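You operate a simulated robot arm through the tools that you are given. There is no shell and no other tool. Be economical: measure what you need, move in short steps, check, and stop when the job is done.

You are at the controls of a simulated robot arm. One attempt, no reset.

## Task
Put the teal cloth on top of the gold brass gear on the top of the steel bench.

Only the result counts: the job must be done as asked and must still hold three seconds after the hand-in. Knocking over, shifting, dropping, spilling or breaking anything else fails it. Flat cloth is picked up by pressing the open fingertips on it (5 to 10 N) and closing them slowly along it; thin cloth reads only 2 to 8 mm in the jaws.

## Robot
A 6-joint arm with a two-finger parallel gripper, fixed in place. Base frame: the origin is at the foot of the arm, x ahead of it, y to its left, z up; the work surface is at about z = 0. Units: mm, rad, N and s.
With the tool pointing down near the work surface it reaches from about 160 to 420 mm from the base axis. Its first joint turns from -1.152 to 1.152 rad. Payload 1.57 kg.
The tool frame sits at the grasp point between the pads (the TCP): z along the fingers, y along the line on which they close. The tips reach 30 mm beyond it. The gripper opens to 80 mm. The fingers are 17 mm wide and 12 mm thick; the gripper's body (40 by 82 mm) begins 80 mm behind the TCP.
Orientation is that of the tool frame in the base frame, as a unit quaternion [w, x, y, z]. With the fingers straight down and closing along the base's y, the tool's x points along the base's -x, its y along +y and its z along -z.

## Interface
- The arm moves only by the tool jog_arm. Its arguments are lists of equal length, an entry for each row: "linear": the shift along the base's x, y, z in units of 250 mm (1.0 is 250 mm), a list of three; "dr": the turn, a rotation vector about the base's x, y, z in units of 180 degrees (1.0 is 180 degrees), a list of three; "grip": the opening, from 0 (shut) to 1 (fully open). In form: {"linear": [[tx, ty, tz], ...], "dr": [[ax, ay, az], ...], "grip": [grip, ...]}. A call has 1 to 20 rows; each row is the pose to reach, as a shift and turn from the pose commanded when the call began. A call with a number of a shift or a turn outside -1 to 1 is refused whole. Rows are played at 5 a second. More than 50 mm and 0.15 rad between two rows, or a gripper value outside its range, and nothing of the call is played. Where a pose cannot be reached the arm comes as near as it can. A force on the tool above 40 N (or 10 N above the force at the start of the call, whichever is more), or a blocked arm, ends the call early, and 0.2 s more pass. Each finger travels about 153 mm/s and halts on what it meets, pressing with about 38 N; the grip force reading is that of the motor and also rises with nothing between the fingers. The clock runs only during rows and for 0.2 s after the last one: add rows that repeat a pose to give the fingers time. The reply holds the time, the measured pose of the TCP, the force on the tool along the base axes, the opening and the grip force, in the units named above and with some noise.
- Cameras (640 x 400 px; columns grow to the right, rows downward): "scene" is fixed at [25.8, -316.4, 418.8]; the picture's right is [0.96, -0.29, 0.00], its down [-0.18, -0.58, -0.79] and it looks along [0.23, 0.76, -0.61] (base axes); focal length 272 px, centre (320, 200). "wrist" rides on the gripper at [72, -7, -122] in the tool frame; the picture's right is [0.09, 1.00, 0.00], its down [-0.84, 0.08, -0.54] and it looks along [-0.54, 0.05, 0.84] (tool axes); focal length 238 px, centre (320, 200). There is no depth. A picture from a camera that has moved, and an enlarged one, comes with that camera's place and axes in the base frame and with its lens.
- get_image(camera): a new picture of that camera. The clock stands still meanwhile.
- enlarge(camera, box): a new picture of the part [left, top, right, bottom] of that camera's present view, enlarged. The clock stands still meanwhile.
- close_job(): hands the job in; it is judged then, once.

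Work in short steps. Places have to be worked out from the pictures, the camera data and where the tool is seen: move nearer, look again, correct. Check each grasp and each placing, and mend what went wrong. You have 90 turns and 46 pictures in all, those below and enlarged ones among them. Open the gripper and draw the arm clear of the work before you hand the job in, unless the task says otherwise; then end with one line.

The tools are called after "Request:" as a command line: name --argument value ..., lists and objects as JSON in quotes. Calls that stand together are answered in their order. jog_arm: Moves the arm, as the interface text tells. Its arguments: {"type":"object","properties":{"linear":{"type":"array","items":{"type":"array","items":{"type":"number"}}},"dr":{"type":"array","items":{"type":"array","items":{"type":"number"}}},"grip":{"type":"array","items":{"type":"number"}}},"required":["linear","dr","grip"]} The other tools are called the same way: get_image (camera) takes a picture; enlarge (camera, box) takes an enlarged picture of a part of a camera's view; close_job () hands the job in.

At the start:

```text
time: 0.0
tcp_pos: [242.2, 109.0, 246.7]
tcp_rot: [-0.001, -0.001, 1.0, 0.0]
force: [-0.9, 0.8, -0.7]
gripper_width: 79.8
gripper_force: 0.1
```

scene: 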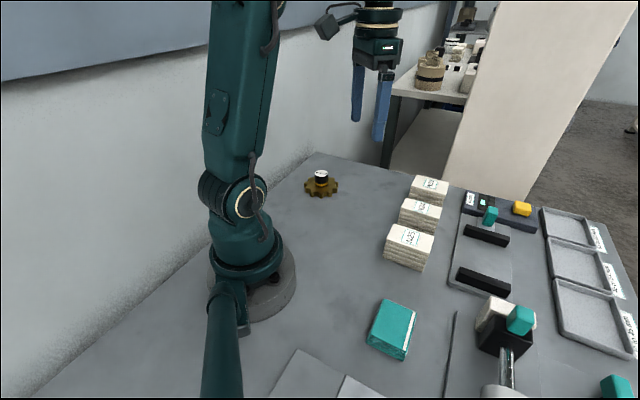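
wrist: 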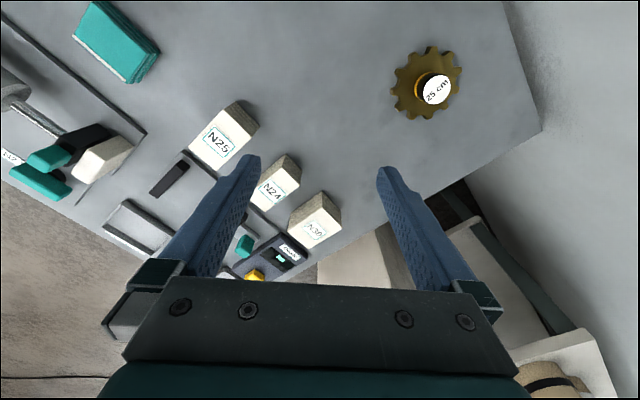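

The teal folded cloth looks to be near (192,-146) and the gear near (200,250), with something standing on it. I'll enlarge both.

Request:
enlarge --camera "scene" --box '[340, 280, 440, 370]'

Request:
enlarge --camera "scene" --box '[280, 150, 360, 210]'

Request:
enlarge --camera "scene" --box '[440, 180, 640, 400]'

```text
4.44 times, centred on (390, 325) of scene
camera zoom: at [25.8, -316.4, 418.8], right [0.96, -0.29, 0.0], down [-0.18, -0.58, -0.79], along [0.23, 0.76, -0.61], focal length 1209 px, centre (9, -356)
```

zoom: 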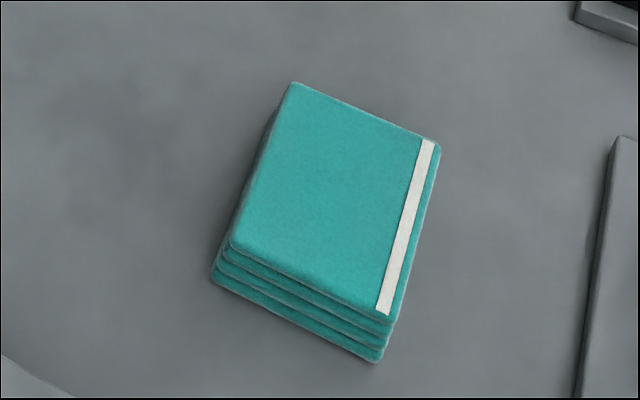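

```text
6.67 times, centred on (320, 180) of scene
camera zoom: at [25.8, -316.4, 418.8], right [0.96, -0.29, 0.0], down [-0.18, -0.58, -0.79], along [0.23, 0.76, -0.61], focal length 1813 px, centre (320, 333)
```

zoom: 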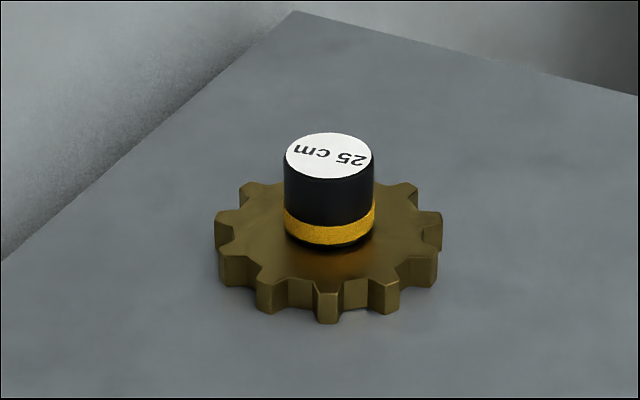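

```text
1.82 times, centred on (540, 290) of scene
camera zoom: at [25.8, -316.4, 418.8], right [0.96, -0.29, 0.0], down [-0.18, -0.58, -0.79], along [0.23, 0.76, -0.61], focal length 494 px, centre (-80, 36)
```

zoom: 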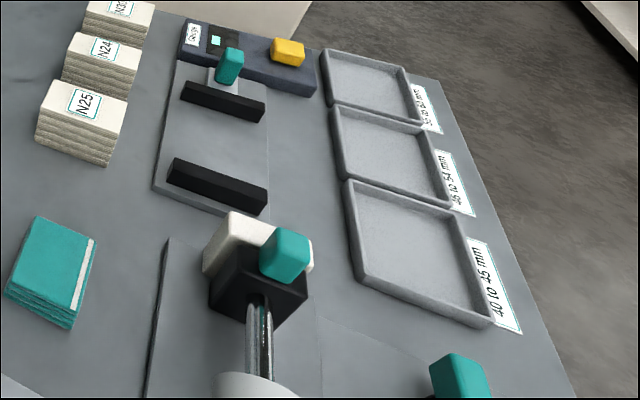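

The gear carries a black cylinder with a "25 cm" label. I need to know whether it is part of the gear or loose, so I'll look from the wrist.

Request:
enlarge --camera "wrist" --box '[370, 30, 490, 130]'

Request:
enlarge --camera "wrist" --box '[60, 0, 180, 100]'

```text
4.00 times, centred on (430, 80) of wrist
camera zoom: at [169.6, 102.9, 368.8], right [-0.09, 1.0, 0.0], down [0.84, 0.08, 0.54], along [0.54, 0.05, -0.84], focal length 953 px, centre (-120, 680)
```

zoom: 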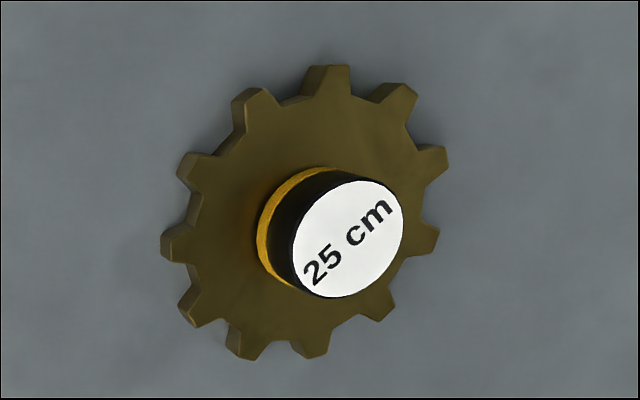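

```text
4.00 times, centred on (120, 50) of wrist
camera zoom: at [169.6, 102.9, 368.8], right [-0.09, 1.0, 0.0], down [0.84, 0.08, 0.54], along [0.54, 0.05, -0.84], focal length 953 px, centre (1120, 800)
```

zoom: 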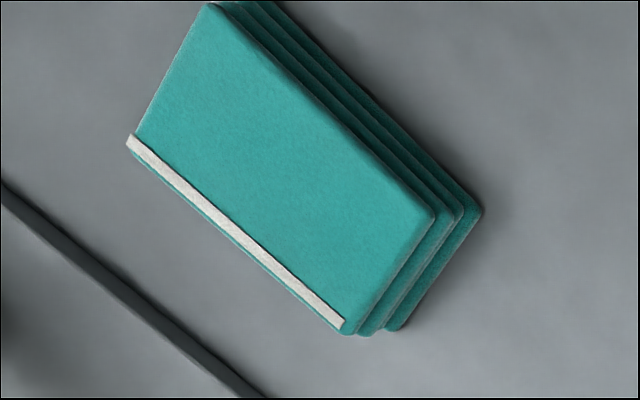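

By triangulation, the cylinder's top centre is at about (202, 252, 47), it is about 35 mm across, and it looks like a separate piece on the gear. I'll move above it and look again before touching it.

Request:
jog_arm --linear '[[-0.02, 0.07, -0.06], [-0.04, 0.14, -0.12], [-0.06, 0.21, -0.18], [-0.08, 0.28, -0.24], [-0.1, 0.35, -0.3], [-0.12, 0.42, -0.36], [-0.14, 0.5, -0.4], [-0.162, 0.574, -0.44], [-0.162, 0.574, -0.44]]' --dr '[[0, 0, 0], [0, 0, 0], [0, 0, 0], [0, 0, 0], [0, 0, 0], [0, 0, 0], [0, 0, 0], [0, 0, 0], [0, 0, 0]]' --grip '[1, 1, 1, 1, 1, 1, 1, 1, 1]'

Request:
get_image --camera "wrist"

Request:
get_image --camera "scene"

```text
time: 2.0
tcp_pos: [202.0, 252.7, 137.3]
tcp_rot: [-0.001, -0.001, 1.0, -0.001]
force: [0.3, 0.5, 0.3]
gripper_width: 80.1
gripper_force: 0.0
```

```text
38 pictures are left
camera wrist: at [130.0, 245.8, 259.1], right [-0.09, 1.0, 0.0], down [0.84, 0.08, 0.54], along [0.54, 0.05, -0.84], focal length 238 px, centre (320, 200)
```

wrist: 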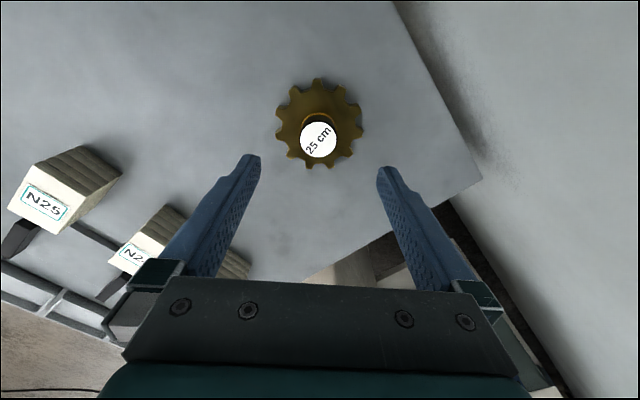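

```text
37 pictures are left
```

scene: 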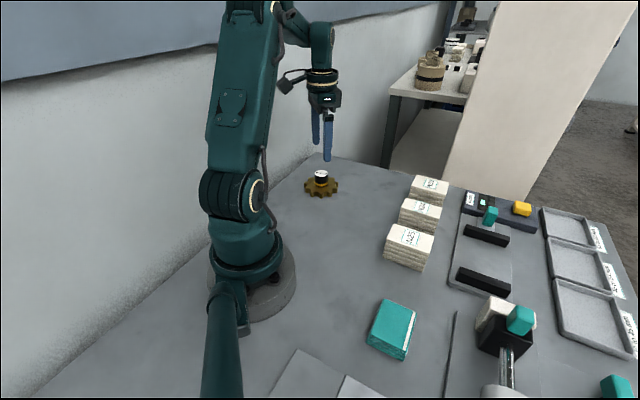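

The wrist view confirms the cylinder at about (201, 252), with the gear top near z = 14. I'll descend so the tips stop about 8 mm above the gear.

Request:
jog_arm --linear '[[0, 0, -0.08], [-0.004, -0.003, -0.16], [-0.004, -0.003, -0.23], [-0.004, -0.003, -0.29], [-0.004, -0.003, -0.34], [-0.004, -0.003, -0.34]]' --dr '[[0, 0, 0], [0, 0, 0], [0, 0, 0], [0, 0, 0], [0, 0, 0], [0, 0, 0]]' --grip '[1, 1, 1, 1, 1, 1]'

Request:
enlarge --camera "scene" --box '[280, 130, 376, 210]'

Request:
get_image --camera "wrist"

```text
time: 3.4
tcp_pos: [201.2, 252.7, 50.3]
tcp_rot: [0.0, -0.001, 1.0, 0.001]
force: [0.0, -0.3, -0.1]
gripper_width: 80.0
gripper_force: 0.0
```

```text
5.00 times, centred on (328, 170) of scene
camera zoom: at [25.8, -316.4, 418.8], right [0.96, -0.29, 0.0], down [-0.18, -0.58, -0.79], along [0.23, 0.76, -0.61], focal length 1360 px, centre (280, 350)
```

zoom: 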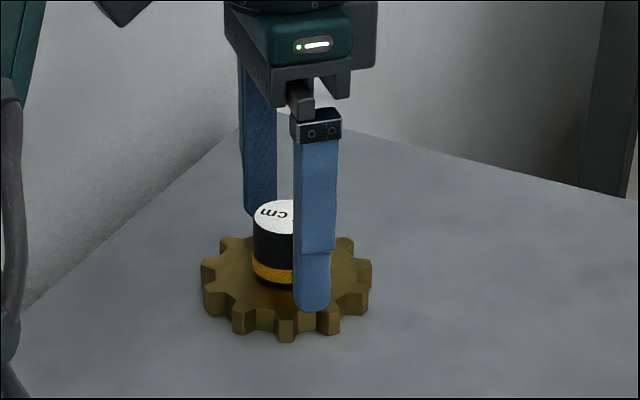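

```text
35 pictures are left
camera wrist: at [129.0, 246.0, 173.1], right [-0.09, 1.0, 0.0], down [0.84, 0.08, 0.54], along [0.54, 0.05, -0.84], focal length 238 px, centre (320, 200)
```

wrist: 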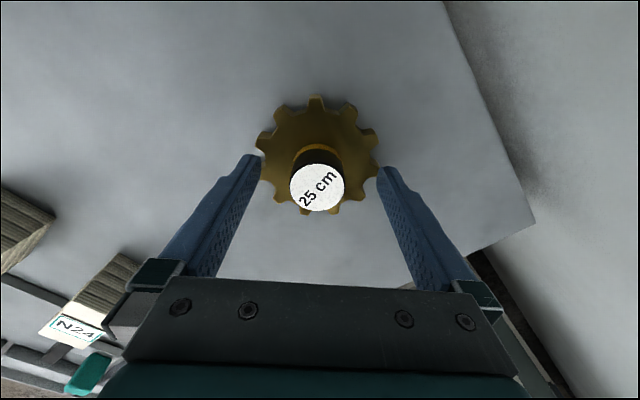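

The jaws straddle the cylinder, which is centred at about y = 251, and clear the gear. I'll shift 1.5 mm and close slowly.

Request:
jog_arm --linear '[[0, -0.006, 0], [0, -0.006, 0], [0, -0.006, 0], [0, -0.006, 0], [0, -0.006, 0], [0, -0.006, 0], [0, -0.006, 0], [0, -0.006, 0]]' --dr '[[0, 0, 0], [0, 0, 0], [0, 0, 0], [0, 0, 0], [0, 0, 0], [0, 0, 0], [0, 0, 0], [0, 0, 0]]' --grip '[0.8, 0.65, 0.55, 0.5, 0.46, 0.42, 0.38, 0.36]'

```text
time: 5.2
tcp_pos: [199.7, 250.9, 51.4]
tcp_rot: [0.0, -0.001, 1.0, 0.001]
force: [-0.2, 1.1, 1.7]
gripper_width: 34.0
gripper_force: 37.7
```

Gripped at 34 mm. I'll lift a few millimetres to see whether the cylinder comes away from the gear.

Request:
jog_arm --linear '[[0, 0, 0.012], [0, 0, 0.024], [0, 0, 0.04], [0, 0, 0.04]]' --dr '[[0, 0, 0], [0, 0, 0], [0, 0, 0], [0, 0, 0]]' --grip '[0.36, 0.36, 0.36, 0.36]'

Request:
enlarge --camera "scene" --box '[280, 130, 376, 210]'

```text
time: 6.2
tcp_pos: [200.4, 251.0, 60.1]
tcp_rot: [-0.001, 0.0, 1.0, 0.001]
force: [0.0, -0.1, -3.6]
gripper_width: 34.1
gripper_force: 37.7
```

```text
5.00 times, centred on (328, 170) of scene
camera zoom: at [25.8, -316.4, 418.8], right [0.96, -0.29, 0.0], down [-0.18, -0.58, -0.79], along [0.23, 0.76, -0.61], focal length 1360 px, centre (280, 350)
```

zoom: 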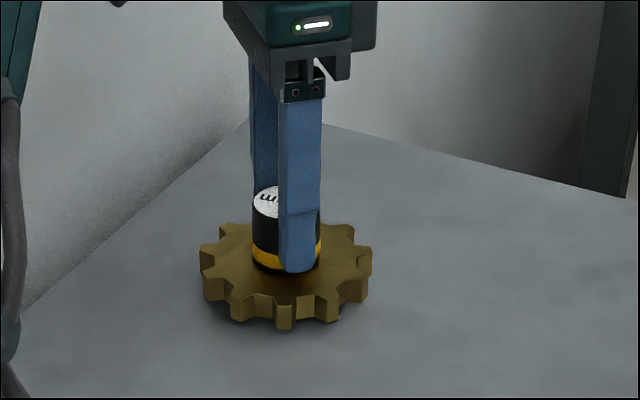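

The whole gear rose with the cylinder (its front tooth moved up about 9 mm, and 3.6 N on the tool), so the labelled cylinder is the gear's own knob. I'll set it back exactly where it was and release.

Request:
jog_arm --linear '[[0, 0, -0.014], [0, 0, -0.026], [0, 0, -0.034], [0, 0, -0.039], [0, 0, -0.04]]' --dr '[[0, 0, 0], [0, 0, 0], [0, 0, 0], [0, 0, 0], [0, 0, 0]]' --grip '[0.36, 0.36, 0.36, 0.36, 0.36]'

Request:
enlarge --camera "scene" --box '[280, 130, 376, 210]'

```text
time: 7.4
tcp_pos: [199.6, 250.9, 53.3]
tcp_rot: [0.0, -0.001, 1.0, 0.0]
force: [-7.7, -2.1, 24.2]
gripper_width: 34.0
gripper_force: 38.2
```

```text
5.00 times, centred on (328, 170) of scene
camera zoom: at [25.8, -316.5, 418.8], right [0.96, -0.29, 0.0], down [-0.18, -0.58, -0.79], along [0.23, 0.76, -0.61], focal length 1360 px, centre (280, 350)
```

zoom: 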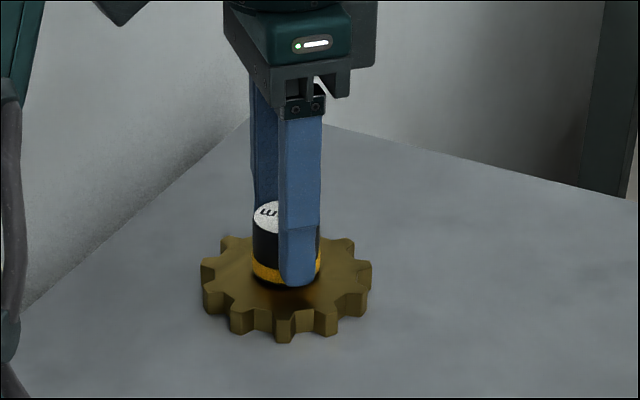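

The gear is back where it was, with the tool pressing on it a little. I'll ease up 2 mm, open, rise and head for the cloth.

Request:
jog_arm --linear '[[0, 0, 0.008], [0, 0, 0.008], [0, 0, 0.008], [0, 0, 0.008], [0, 0, 0.1], [0, 0, 0.25], [0, 0, 0.4], [0, 0, 0.55], [0, 0, 0.55]]' --dr '[[0, 0, 0], [0, 0, 0], [0, 0, 0], [0, 0, 0], [0, 0, 0], [0, 0, 0], [0, 0, 0], [0, 0, 0], [0, 0, 0]]' --grip '[0.36, 0.5, 0.8, 1, 1, 1, 1, 1, 1]'

Request:
enlarge --camera "scene" --box '[280, 130, 376, 210]'

```text
time: 9.4
tcp_pos: [198.9, 252.9, 190.4]
tcp_rot: [0.0, -0.001, 1.0, 0.0]
force: [-0.4, -1.5, 0.2]
gripper_width: 79.9
gripper_force: 0.0
```

```text
5.00 times, centred on (328, 170) of scene
camera zoom: at [25.8, -316.4, 418.8], right [0.96, -0.29, 0.0], down [-0.18, -0.58, -0.79], along [0.23, 0.76, -0.61], focal length 1360 px, centre (280, 350)
```

zoom: 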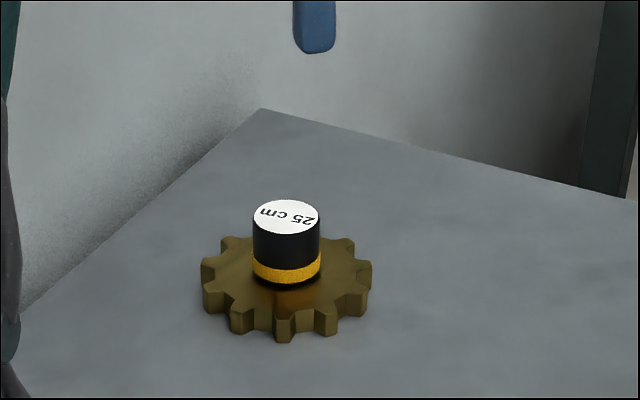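

The gear is undisturbed, so the cloth has to go on its knob top. The cloth seems to be about 53×67 mm, turned 45°, centred near (194,-145). I'll go there high up and look straight down.

Request:
jog_arm --linear '[[0.04, -0.15, 0], [0.08, -0.3, 0], [0.12, -0.45, 0], [0.14, -0.6, 0], [0.15, -0.75, 0], [0.15, -0.9, 0], [0.15, -1.0, 0], [0.15, -1.0, 0]]' --dr '[[0, 0, 0], [0, 0, 0], [0, 0, 0], [0, 0, 0], [0, 0, 0], [0, 0, 0], [0, 0, 0], [0, 0, 0]]' --grip '[1, 1, 1, 1, 1, 1, 1, 1]'

Request:
jog_arm --linear '[[-0.02, -0.12, 0], [-0.06, -0.24, 0], [-0.1, -0.36, 0], [-0.14, -0.48, 0], [-0.16, -0.59, 0], [-0.16, -0.59, 0], [-0.16, -0.59, 0]]' --dr '[[0, 0, 0.04], [0, 0, 0.08], [0, 0, 0.12], [0, 0, 0.16], [0, 0, 0.2], [0, 0, 0.25], [0, 0, 0.25]]' --grip '[1, 1, 1, 1, 1, 1, 1]'

Request:
get_image --camera "wrist"

```text
time: 11.2
tcp_pos: [234.4, 1.0, 189.5]
tcp_rot: [0.001, -0.001, 1.0, -0.001]
force: [0.4, -0.4, -0.6]
gripper_width: 80.1
gripper_force: 0.2
```

```text
refused: row 6 steps farther than a row can; nothing moved
```

```text
31 pictures are left
camera wrist: at [162.9, -5.2, 312.2], right [-0.09, 1.0, 0.0], down [0.84, 0.08, 0.54], along [0.54, 0.05, -0.84], focal length 238 px, centre (320, 200)
```

wrist: 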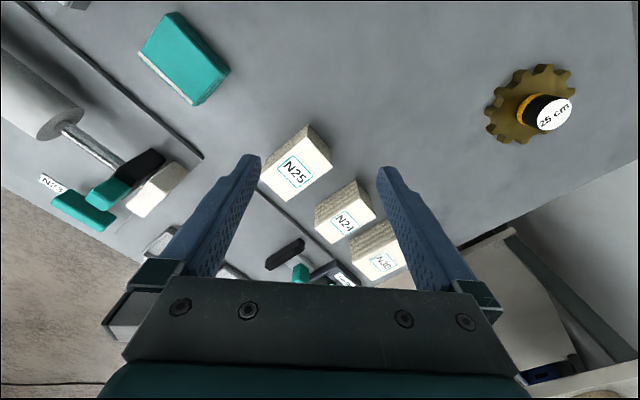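

The turn steps were too big and that call was refused. I'll repeat it with smaller turns.

Request:
jog_arm --linear '[[-0.02, -0.12, 0], [-0.06, -0.24, 0], [-0.1, -0.36, 0], [-0.14, -0.48, 0], [-0.16, -0.59, 0], [-0.16, -0.59, 0], [-0.16, -0.59, 0], [-0.16, -0.59, 0]]' --dr '[[0, 0, 0.04], [0, 0, 0.08], [0, 0, 0.12], [0, 0, 0.16], [0, 0, 0.2], [0, 0, 0.24], [0, 0, 0.25], [0, 0, 0.25]]' --grip '[1, 1, 1, 1, 1, 1, 1, 1]'

Request:
get_image --camera "wrist"

Request:
get_image --camera "scene"

```text
time: 13.0
tcp_pos: [197.2, -146.6, 187.6]
tcp_rot: [0.0, -0.384, 0.923, -0.001]
force: [-0.5, -0.8, 0.5]
gripper_width: 80.0
gripper_force: 0.0
```

```text
30 pictures are left
camera wrist: at [151.7, -202.1, 311.0], right [-0.77, 0.64, 0.0], down [0.54, 0.65, 0.54], along [0.34, 0.42, -0.84], focal length 238 px, centre (320, 200)
```

wrist: 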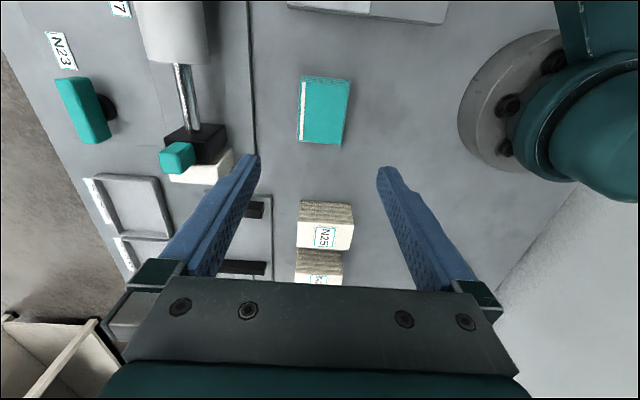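

```text
29 pictures are left
```

scene: 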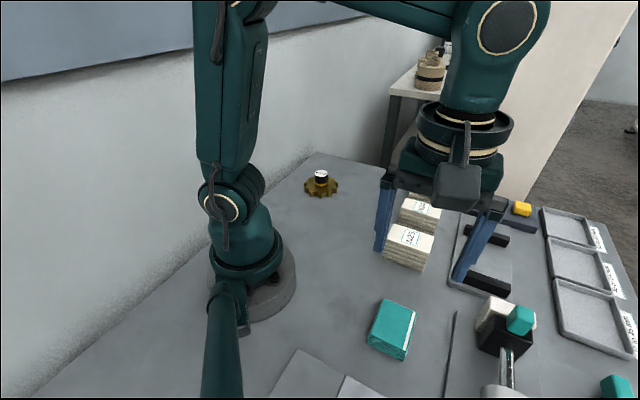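

The cloth is aligned with the jaws and centred near (188,-150). I'll go down partway and look closer.

Request:
jog_arm --linear '[[-0.01, -0.005, -0.1], [-0.02, -0.01, -0.2], [-0.036, -0.014, -0.3], [-0.036, -0.014, -0.38], [-0.036, -0.014, -0.38]]' --dr '[[0, 0, 0], [0, 0, 0], [0, 0, 0], [0, 0, 0], [0, 0, 0]]' --grip '[1, 1, 1, 1, 1]'

Request:
get_image --camera "wrist"

Request:
enlarge --camera "scene" --box '[320, 230, 480, 380]'

```text
time: 14.2
tcp_pos: [188.5, -149.0, 92.7]
tcp_rot: [0.0, -0.384, 0.923, 0.0]
force: [-0.5, -0.7, -0.3]
gripper_width: 80.2
gripper_force: 0.0
```

```text
28 pictures are left
camera wrist: at [142.7, -205.4, 216.2], right [-0.77, 0.64, 0.0], down [0.54, 0.65, 0.54], along [0.35, 0.42, -0.84], focal length 238 px, centre (320, 200)
```

wrist: 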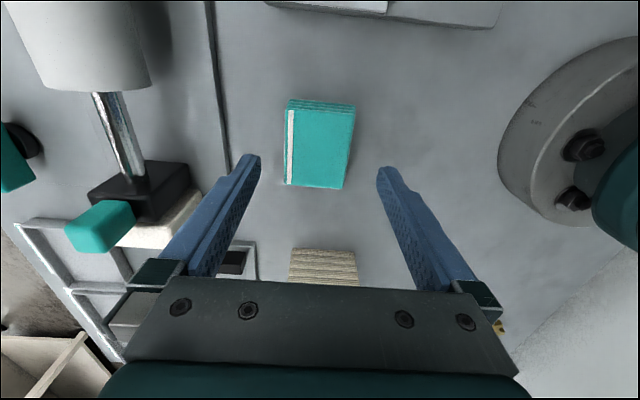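

```text
2.67 times, centred on (400, 305) of scene
camera zoom: at [25.8, -316.4, 418.8], right [0.96, -0.29, 0.0], down [-0.18, -0.58, -0.79], along [0.23, 0.76, -0.61], focal length 725 px, centre (107, -80)
```

zoom: 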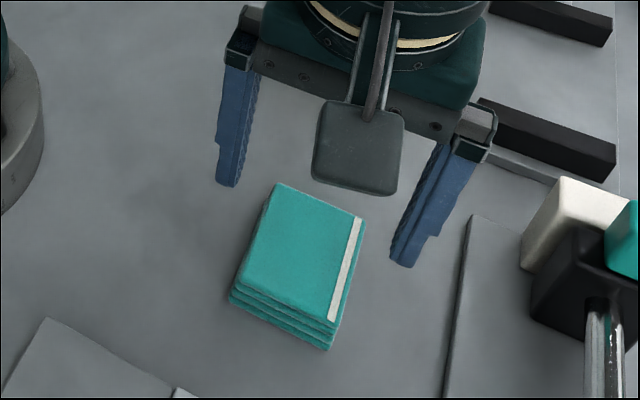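

The cloth is about 50 mm wide and centred at (190,-150). I'll straddle it with the tips a few millimetres above the bench.

Request:
jog_arm --linear '[[0.006, -0.004, -0.08], [0.006, -0.006, -0.14], [0.006, -0.006, -0.19], [0.006, -0.006, -0.225], [0.006, -0.006, -0.225]]' --dr '[[0, 0, 0], [0, 0, 0], [0, 0, 0], [0, 0, 0], [0, 0, 0]]' --grip '[1, 1, 1, 1, 1]'

Request:
get_image --camera "wrist"

Request:
enlarge --camera "scene" --box '[320, 250, 448, 370]'

```text
time: 15.4
tcp_pos: [190.0, -152.3, 38.1]
tcp_rot: [0.0, -0.383, 0.924, 0.001]
force: [0.3, 1.1, -0.4]
gripper_width: 80.1
gripper_force: 0.1
```

```text
26 pictures are left
camera wrist: at [144.5, -208.0, 160.6], right [-0.77, 0.64, 0.0], down [0.54, 0.65, 0.54], along [0.35, 0.42, -0.84], focal length 238 px, centre (320, 200)
```

wrist: 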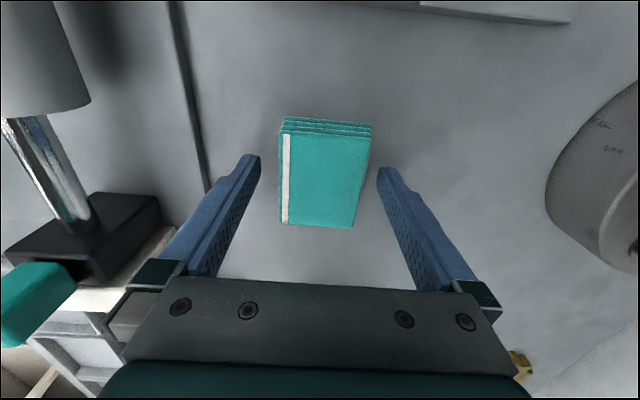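

```text
3.33 times, centred on (384, 310) of scene
camera zoom: at [25.8, -316.4, 418.8], right [0.96, -0.29, 0.0], down [-0.18, -0.58, -0.79], along [0.23, 0.76, -0.61], focal length 907 px, centre (107, -167)
```

zoom: 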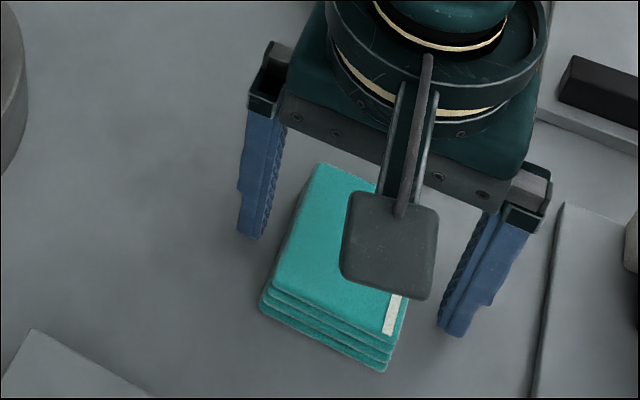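

The cloth sits between the jaws and close to centred. I'll close slowly onto its sides.

Request:
jog_arm --linear '[[0, 0.006, 0], [0, 0.006, 0], [0, 0.006, 0], [0, 0.006, 0], [0, 0.006, 0], [0, 0.006, 0]]' --dr '[[0, 0, 0], [0, 0, 0], [0, 0, 0], [0, 0, 0], [0, 0, 0], [0, 0, 0]]' --grip '[0.9, 0.8, 0.72, 0.66, 0.6, 0.56]'

Request:
get_image --camera "wrist"

```text
time: 16.8
tcp_pos: [189.8, -150.8, 37.9]
tcp_rot: [0.0, -0.383, 0.924, -0.001]
force: [0.3, 0.2, 0.1]
gripper_width: 56.6
gripper_force: 37.4
```

```text
24 pictures are left
camera wrist: at [144.5, -206.1, 160.5], right [-0.77, 0.64, 0.0], down [0.54, 0.65, 0.54], along [0.35, 0.42, -0.84], focal length 238 px, centre (320, 200)
```

wrist: 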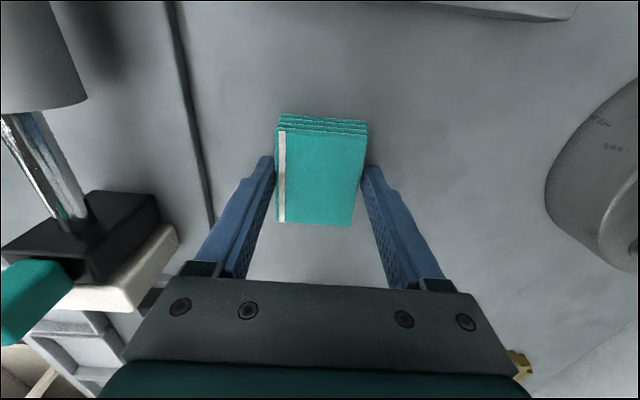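

The jaws stopped at 56.6 mm with firm force, so the folded cloth behaves like a block. I'll lift and check.

Request:
jog_arm --linear '[[0, 0, 0.04], [0, 0, 0.12], [0, 0, 0.24], [0, 0, 0.36], [0, 0, 0.48], [0, 0, 0.48]]' --dr '[[0, 0, 0], [0, 0, 0], [0, 0, 0], [0, 0, 0], [0, 0, 0], [0, 0, 0]]' --grip '[0.54, 0.54, 0.54, 0.54, 0.54, 0.54]'

Request:
get_image --camera "wrist"

Request:
get_image --camera "scene"

```text
time: 18.2
tcp_pos: [189.8, -150.9, 157.9]
tcp_rot: [0.0, -0.384, 0.924, 0.001]
force: [0.2, -0.3, -0.3]
gripper_width: 43.2
gripper_force: 0.1
```

```text
23 pictures are left
camera wrist: at [143.4, -206.0, 280.8], right [-0.77, 0.64, 0.0], down [0.54, 0.65, 0.54], along [0.35, 0.42, -0.84], focal length 238 px, centre (320, 200)
```

wrist: 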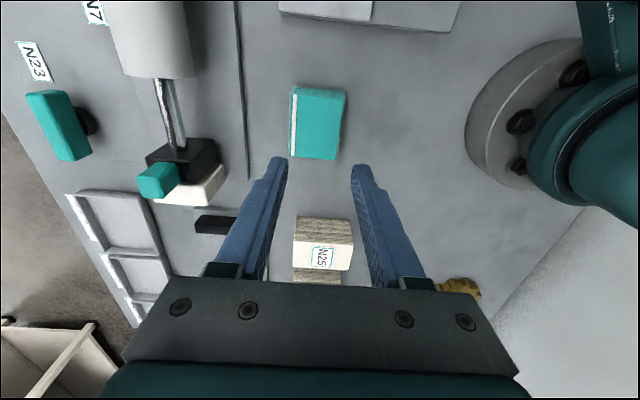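

```text
22 pictures are left
```

scene: 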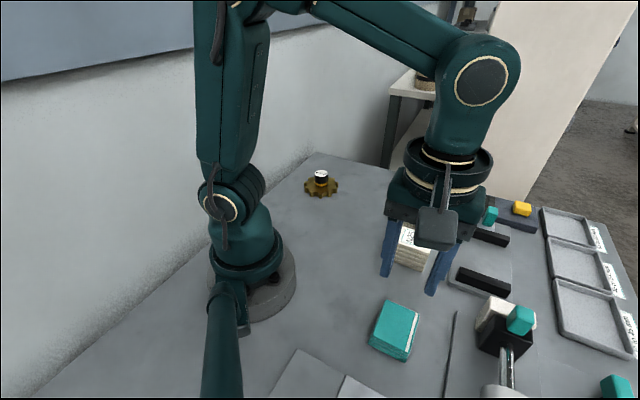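

The cloth slipped out: only the very tips had its edge, so it is thinner than I thought. I'll reopen, go down until the tips almost touch the bench, and grip tighter. First a closer look at where it is.

Request:
jog_arm --linear '[[0, 0, -0.1], [0, 0, -0.2], [0.004, 0.006, -0.3], [0.004, 0.008, -0.4], [0.004, 0.008, -0.46], [0.004, 0.008, -0.49], [0.004, 0.008, -0.5], [0.004, 0.008, -0.5]]' --dr '[[0, 0, 0], [0, 0, 0], [0, 0, 0], [0, 0, 0], [0, 0, 0], [0, 0, 0], [0, 0, 0], [0, 0, 0]]' --grip '[1, 1, 1, 1, 1, 1, 1, 1]'

Request:
enlarge --camera "wrist" --box '[240, 90, 400, 240]'

```text
time: 20.0
tcp_pos: [190.9, -148.2, 33.0]
tcp_rot: [0.0, -0.384, 0.923, 0.0]
force: [0.4, 0.3, -0.4]
gripper_width: 79.8
gripper_force: 0.0
```

```text
2.67 times, centred on (320, 165) of wrist
camera zoom: at [145.2, -203.0, 155.7], right [-0.77, 0.64, 0.0], down [0.54, 0.65, 0.54], along [0.35, 0.42, -0.84], focal length 636 px, centre (320, 293)
```

zoom: 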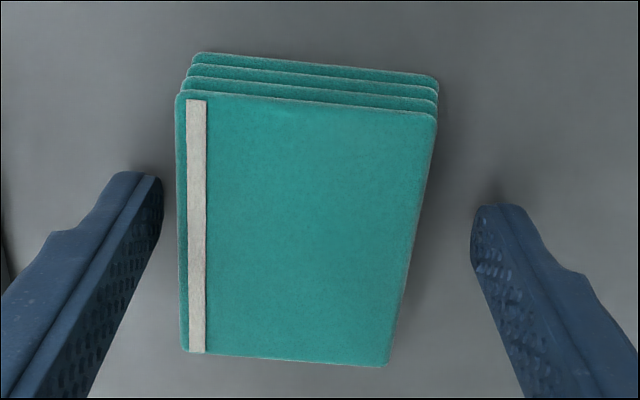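

The cloth is turned about 5° clockwise relative to the jaws and sits about 4 mm left of centre, so I'll correct both. Then I'll close with the tips just off the bench.

Request:
jog_arm --linear '[[0.007, -0.006, 0], [0.014, -0.013, 0], [0.014, -0.013, -0.004], [0.014, -0.013, -0.004], [0.014, -0.013, -0.004], [0.014, -0.013, -0.004], [0.014, -0.013, -0.004], [0.014, -0.013, -0.004]]' --dr '[[0, 0, -0.015], [0, 0, -0.03], [0, 0, -0.03], [0, 0, -0.03], [0, 0, -0.03], [0, 0, -0.03], [0, 0, -0.03], [0, 0, -0.03]]' --grip '[1, 1, 0.85, 0.78, 0.72, 0.68, 0.64, 0.6]'

Request:
enlarge --camera "wrist" --box '[240, 90, 400, 240]'

```text
time: 21.8
tcp_pos: [194.1, -151.2, 30.5]
tcp_rot: [0.0, -0.339, 0.941, 0.0]
force: [0.5, -0.4, 0.5]
gripper_width: 57.9
gripper_force: 37.8
```

```text
2.67 times, centred on (320, 165) of wrist
camera zoom: at [143.4, -202.5, 153.9], right [-0.71, 0.71, 0.0], down [0.59, 0.59, 0.54], along [0.38, 0.38, -0.84], focal length 636 px, centre (320, 293)
```

zoom: 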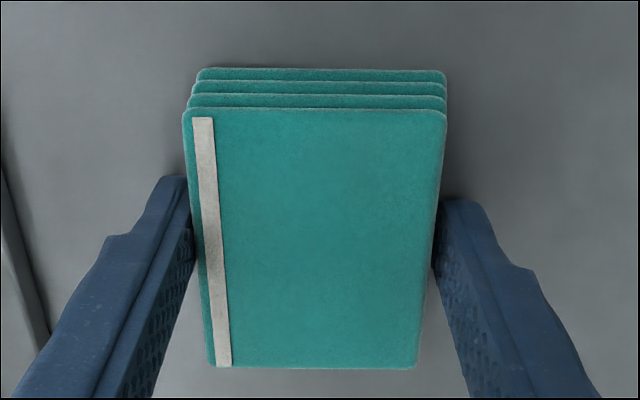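

The jaws now hold the cloth squarely at 57.9 mm, so I'll lift slowly and check.

Request:
jog_arm --linear '[[0, 0, 0.01], [0, 0, 0.03], [0, 0, 0.05], [0, 0, 0.08], [0, 0, 0.08]]' --dr '[[0, 0, 0], [0, 0, 0], [0, 0, 0], [0, 0, 0], [0, 0, 0]]' --grip '[0.5, 0.5, 0.5, 0.5, 0.5]'

Request:
enlarge --camera "scene" --box '[320, 250, 448, 370]'

```text
time: 23.0
tcp_pos: [195.0, -150.6, 51.9]
tcp_rot: [-0.001, -0.34, 0.94, 0.0]
force: [-0.3, 0.2, -0.8]
gripper_width: 57.8
gripper_force: 38.2
```

```text
3.33 times, centred on (384, 310) of scene
camera zoom: at [25.8, -316.4, 418.8], right [0.96, -0.29, 0.0], down [-0.18, -0.58, -0.79], along [0.23, 0.76, -0.61], focal length 907 px, centre (107, -167)
```

zoom: 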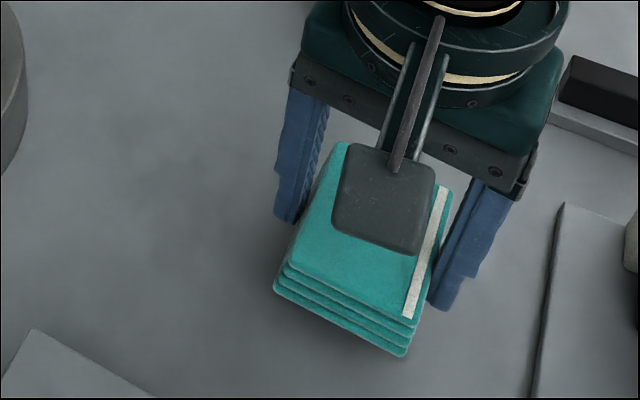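

The cloth is held level. I'll raise it, then carry it back towards the gear, turning the tool to its earlier heading.

Request:
jog_arm --linear '[[0, 0, 0.08], [0, 0, 0.16], [0, 0, 0.24], [0, 0, 0.32], [0, 0, 0.4], [0.04, 0.1, 0.4], [0.08, 0.2, 0.4], [0.11, 0.3, 0.4], [0.13, 0.4, 0.4], [0.15, 0.5, 0.4], [0.16, 0.6, 0.4], [0.16, 0.7, 0.4], [0.16, 0.8, 0.4], [0.16, 0.8, 0.4]]' --dr '[[0, 0, 0], [0, 0, 0], [0, 0, 0], [0, 0, 0], [0, 0, 0], [0, 0, -0.03], [0, 0, -0.06], [0, 0, -0.09], [0, 0, -0.12], [0, 0, -0.15], [0, 0, -0.18], [0, 0, -0.2], [0, 0, -0.22], [0, 0, -0.22]]' --grip '[0.5, 0.5, 0.5, 0.5, 0.5, 0.5, 0.5, 0.5, 0.5, 0.5, 0.5, 0.5, 0.5, 0.5]'

Request:
get_image --camera "wrist"

```text
time: 26.0
tcp_pos: [232.6, 49.0, 151.6]
tcp_rot: [0.0, 0.0, 1.0, 0.0]
force: [-0.7, 0.4, -0.6]
gripper_width: 57.2
gripper_force: 38.2
```

```text
18 pictures are left
camera wrist: at [161.8, 41.8, 274.5], right [-0.09, 1.0, 0.0], down [0.84, 0.08, 0.54], along [0.54, 0.05, -0.84], focal length 238 px, centre (320, 200)
```

wrist: 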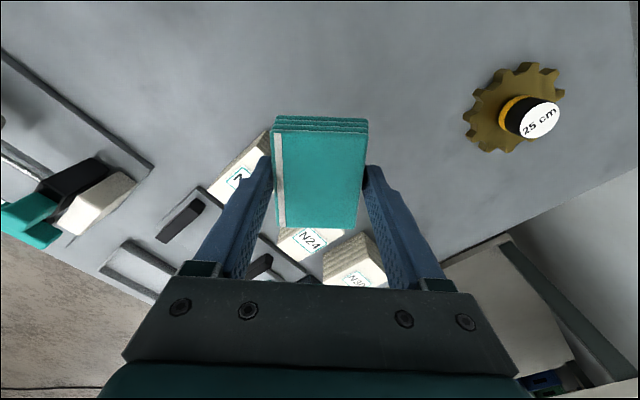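

The block is about 53×67×25 mm, its centre lies on the TCP axis, and its bottom is about level with the tips. Next I go above the knob at (201, 251) with about 25 mm clearance.

Request:
jog_arm --linear '[[-0.01, 0.1, 0], [-0.02, 0.2, 0], [-0.04, 0.3, 0], [-0.06, 0.4, 0], [-0.08, 0.5, 0], [-0.1, 0.6, 0], [-0.115, 0.7, 0], [-0.127, 0.809, 0], [-0.127, 0.809, -0.08], [-0.127, 0.809, -0.15], [-0.127, 0.809, -0.2], [-0.127, 0.809, -0.2]]' --dr '[[0, 0, 0], [0, 0, 0], [0, 0, 0], [0, 0, 0], [0, 0, 0], [0, 0, 0], [0, 0, 0], [0, 0, 0], [0, 0, 0], [0, 0, 0], [0, 0, 0], [0, 0, 0]]' --grip '[0.5, 0.5, 0.5, 0.5, 0.5, 0.5, 0.5, 0.5, 0.5, 0.5, 0.5, 0.5]'

Request:
enlarge --camera "scene" --box '[280, 130, 376, 210]'

Request:
get_image --camera "wrist"

```text
time: 28.6
tcp_pos: [201.3, 250.0, 101.2]
tcp_rot: [-0.001, -0.002, 1.0, 0.001]
force: [-0.2, 0.5, 0.0]
gripper_width: 57.3
gripper_force: 38.3
```

```text
5.00 times, centred on (328, 170) of scene
camera zoom: at [25.8, -316.4, 418.8], right [0.96, -0.29, 0.0], down [-0.18, -0.58, -0.79], along [0.23, 0.76, -0.61], focal length 1360 px, centre (280, 350)
```

zoom: 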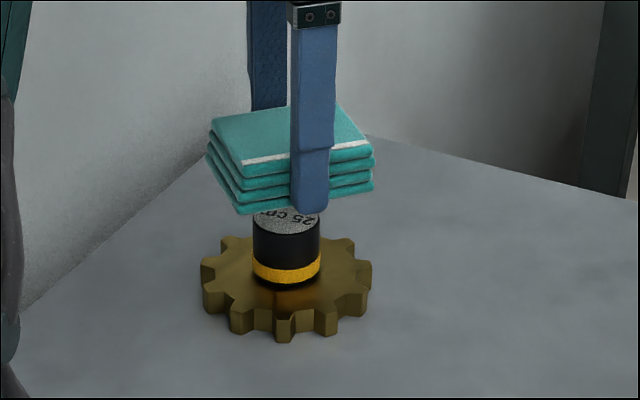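

```text
16 pictures are left
camera wrist: at [130.4, 243.9, 224.4], right [-0.09, 1.0, 0.0], down [0.84, 0.08, 0.54], along [0.54, 0.05, -0.84], focal length 238 px, centre (320, 200)
```

wrist: 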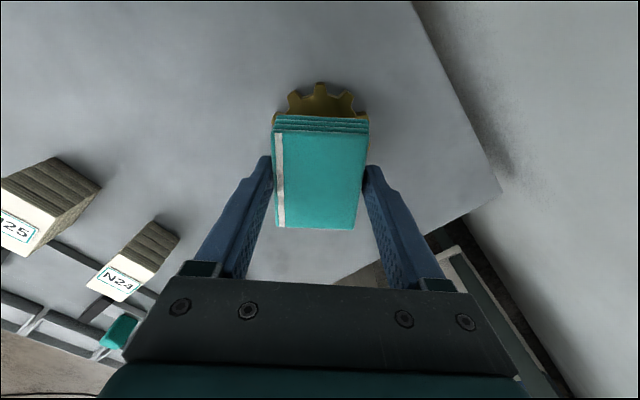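

Block and knob line up in both views. I'll lower it and approach contact in small steps.

Request:
jog_arm --linear '[[0, 0.004, -0.03], [0, 0.004, -0.06], [0, 0.004, -0.076], [0, 0.004, -0.084], [0, 0.004, -0.09], [0, 0.004, -0.09]]' --dr '[[0, 0, 0], [0, 0, 0], [0, 0, 0], [0, 0, 0], [0, 0, 0], [0, 0, 0]]' --grip '[0.5, 0.5, 0.5, 0.5, 0.5, 0.5]'

Request:
enlarge --camera "scene" --box '[280, 130, 376, 210]'

```text
time: 30.0
tcp_pos: [203.2, 251.8, 78.7]
tcp_rot: [0.001, 0.0, 1.0, 0.0]
force: [-0.5, -0.2, -0.7]
gripper_width: 57.1
gripper_force: 38.6
```

```text
5.00 times, centred on (328, 170) of scene
camera zoom: at [25.8, -316.4, 418.8], right [0.96, -0.29, 0.0], down [-0.18, -0.58, -0.79], along [0.23, 0.76, -0.61], focal length 1360 px, centre (280, 350)
```

zoom: 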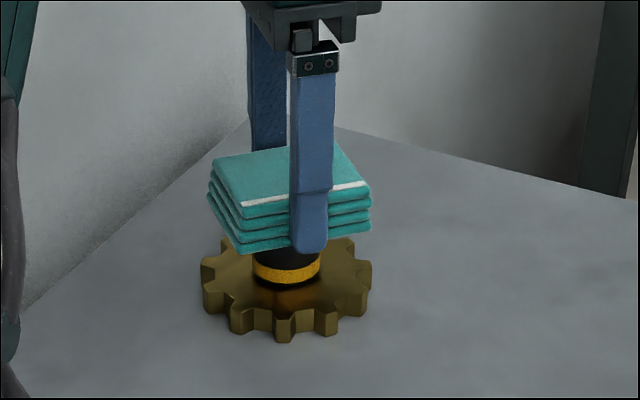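

There is no contact yet, so I'll go down in 1 mm steps watching the force.

Request:
jog_arm --linear '[[-0.004, 0, -0.004], [-0.006, 0, -0.008], [-0.006, 0, -0.008]]' --dr '[[0, 0, 0], [0, 0, 0], [0, 0, 0]]' --grip '[0.5, 0.5, 0.5]'

Request:
jog_arm --linear '[[0, 0, -0.004], [0, 0, -0.004]]' --dr '[[0, 0, 0], [0, 0, 0]]' --grip '[0.5, 0.5]'

```text
time: 30.8
tcp_pos: [201.5, 252.5, 77.3]
tcp_rot: [0.003, -0.001, 1.0, 0.002]
force: [7.8, -9.7, 34.6]
gripper_width: 56.7
gripper_force: 38.5
```

```text
time: 31.2
tcp_pos: [201.7, 253.1, 78.0]
tcp_rot: [0.003, -0.002, 1.0, 0.001]
force: [-1.9, -2.4, 8.6]
gripper_width: 57.0
gripper_force: 38.3
stopped in row 2: the force on the tool passed its limit (the readings are from after the stop); the commanded pose is now the measured one
```

The cloth is seated on the knob with 8.6 N remaining. I'll check the picture, then open slowly.

Request:
enlarge --camera "scene" --box '[280, 130, 376, 210]'

Request:
enlarge --camera "wrist" --box '[220, 60, 420, 260]'

```text
5.00 times, centred on (328, 170) of scene
camera zoom: at [25.8, -316.4, 418.8], right [0.96, -0.29, 0.0], down [-0.18, -0.58, -0.79], along [0.23, 0.76, -0.61], focal length 1360 px, centre (280, 350)
```

zoom: 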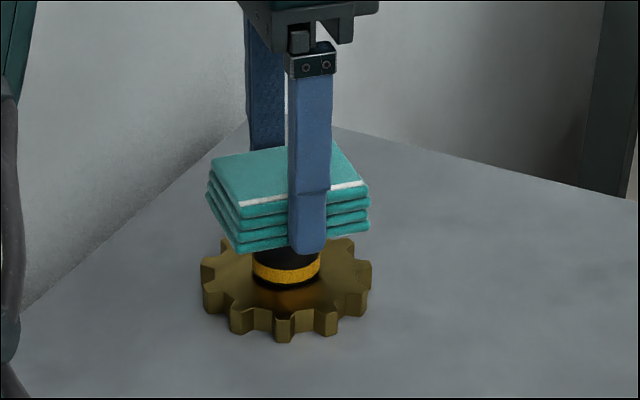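

```text
2.00 times, centred on (320, 160) of wrist
camera zoom: at [129.2, 245.3, 199.9], right [-0.1, 1.0, 0.0], down [0.83, 0.08, 0.55], along [0.54, 0.05, -0.84], focal length 477 px, centre (320, 280)
```

zoom: 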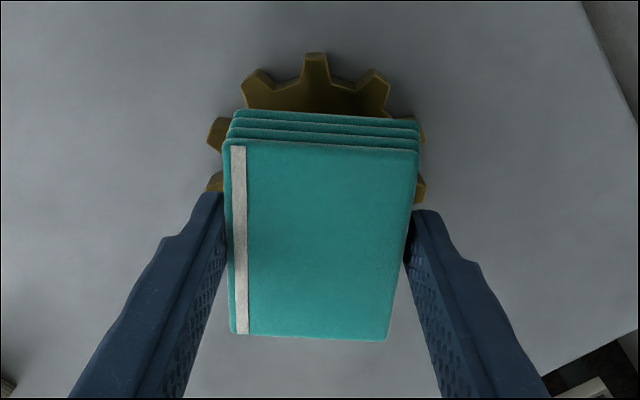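

The block is centred over the gear in both views. I'll open slowly, then wait.

Request:
jog_arm --linear '[[0, 0, 0], [0, 0, 0], [0, 0, 0], [0, 0, 0], [0, 0, 0], [0, 0, 0]]' --dr '[[0, 0, 0], [0, 0, 0], [0, 0, 0], [0, 0, 0], [0, 0, 0], [0, 0, 0]]' --grip '[0.7, 0.73, 0.78, 0.85, 0.93, 1]'

Request:
enlarge --camera "scene" --box '[280, 130, 376, 210]'

Request:
enlarge --camera "wrist" --box '[220, 60, 420, 260]'

```text
time: 32.6
tcp_pos: [202.0, 252.8, 77.5]
tcp_rot: [0.003, -0.001, 1.0, 0.002]
force: [0.2, 0.3, 0.1]
gripper_width: 79.7
gripper_force: 0.0
```

```text
5.00 times, centred on (328, 170) of scene
camera zoom: at [25.8, -316.4, 418.8], right [0.96, -0.29, 0.0], down [-0.18, -0.58, -0.79], along [0.23, 0.76, -0.61], focal length 1360 px, centre (280, 350)
```

zoom: 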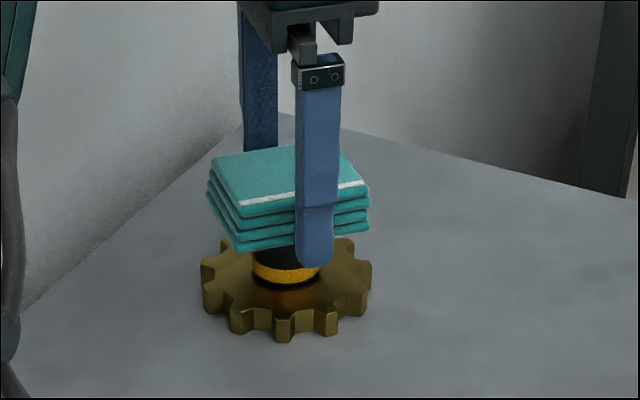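

```text
2.00 times, centred on (320, 160) of wrist
camera zoom: at [129.2, 245.3, 199.5], right [-0.1, 1.0, 0.0], down [0.83, 0.08, 0.55], along [0.54, 0.05, -0.84], focal length 477 px, centre (320, 280)
```

zoom: 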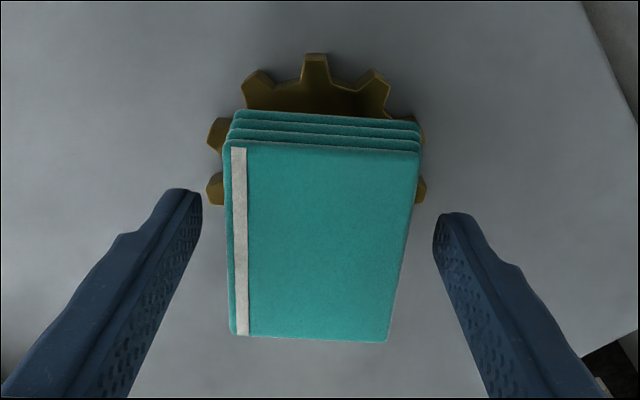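

The cloth stays balanced with the jaws clear of it. I'll rise straight up and then move aside.

Request:
jog_arm --linear '[[0, 0, 0.04], [0, 0, 0.1], [0, 0, 0.2], [0, 0, 0.32], [0, 0, 0.45], [0.03, -0.1, 0.5], [0.06, -0.22, 0.5], [0.1, -0.35, 0.5], [0.1, -0.45, 0.5], [0.1, -0.45, 0.5], [0.1, -0.45, 0.5], [0.1, -0.45, 0.5], [0.1, -0.45, 0.5]]' --dr '[[0, 0, 0], [0, 0, 0], [0, 0, 0], [0, 0, 0], [0, 0, 0], [0, 0, 0], [0, 0, 0], [0, 0, 0], [0, 0, 0], [0, 0, 0], [0, 0, 0], [0, 0, 0], [0, 0, 0]]' --grip '[1, 1, 1, 1, 1, 1, 1, 1, 1, 1, 1, 1, 1]'

Request:
get_image --camera "scene"

Request:
enlarge --camera "scene" --box '[280, 130, 376, 210]'

```text
time: 35.4
tcp_pos: [225.4, 141.9, 202.7]
tcp_rot: [0.003, -0.003, 1.0, 0.002]
force: [-0.2, -0.2, 0.6]
gripper_width: 80.0
gripper_force: 0.0
```

```text
10 pictures are left
```

scene: 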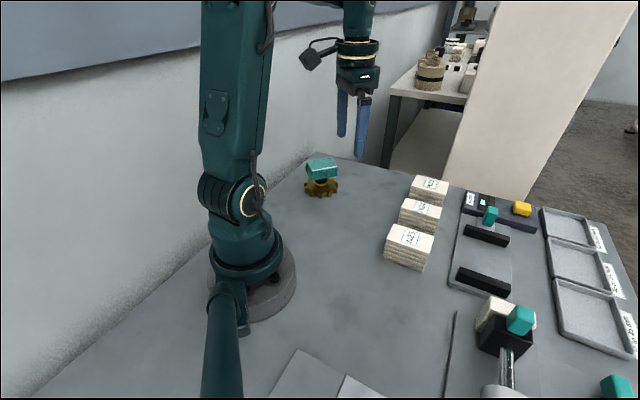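

```text
5.00 times, centred on (328, 170) of scene
camera zoom: at [25.8, -316.4, 418.8], right [0.96, -0.29, 0.0], down [-0.18, -0.58, -0.79], along [0.23, 0.76, -0.61], focal length 1360 px, centre (280, 350)
```

zoom: 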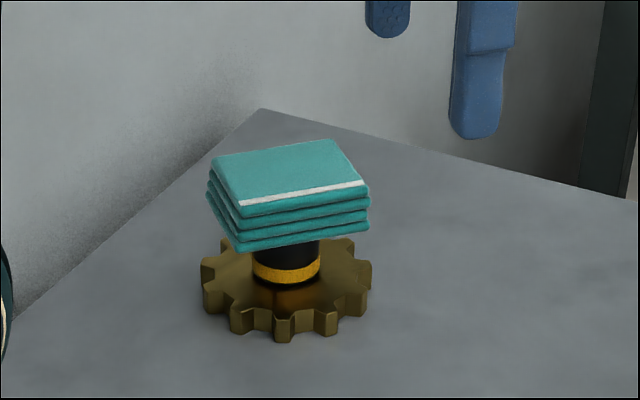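

The cloth rests level and steady on the gear's knob, the gear is where it was, and the arm is clear. I'm handing in.

Request:
close_job

```text
The job is handed in.
```

The folded teal cloth is resting on top of the brass gear; it sits on the gear's raised "25 cm" knob, which I treated as part of the gear because both rose together in a test lift, and I then set the gear back where it was.
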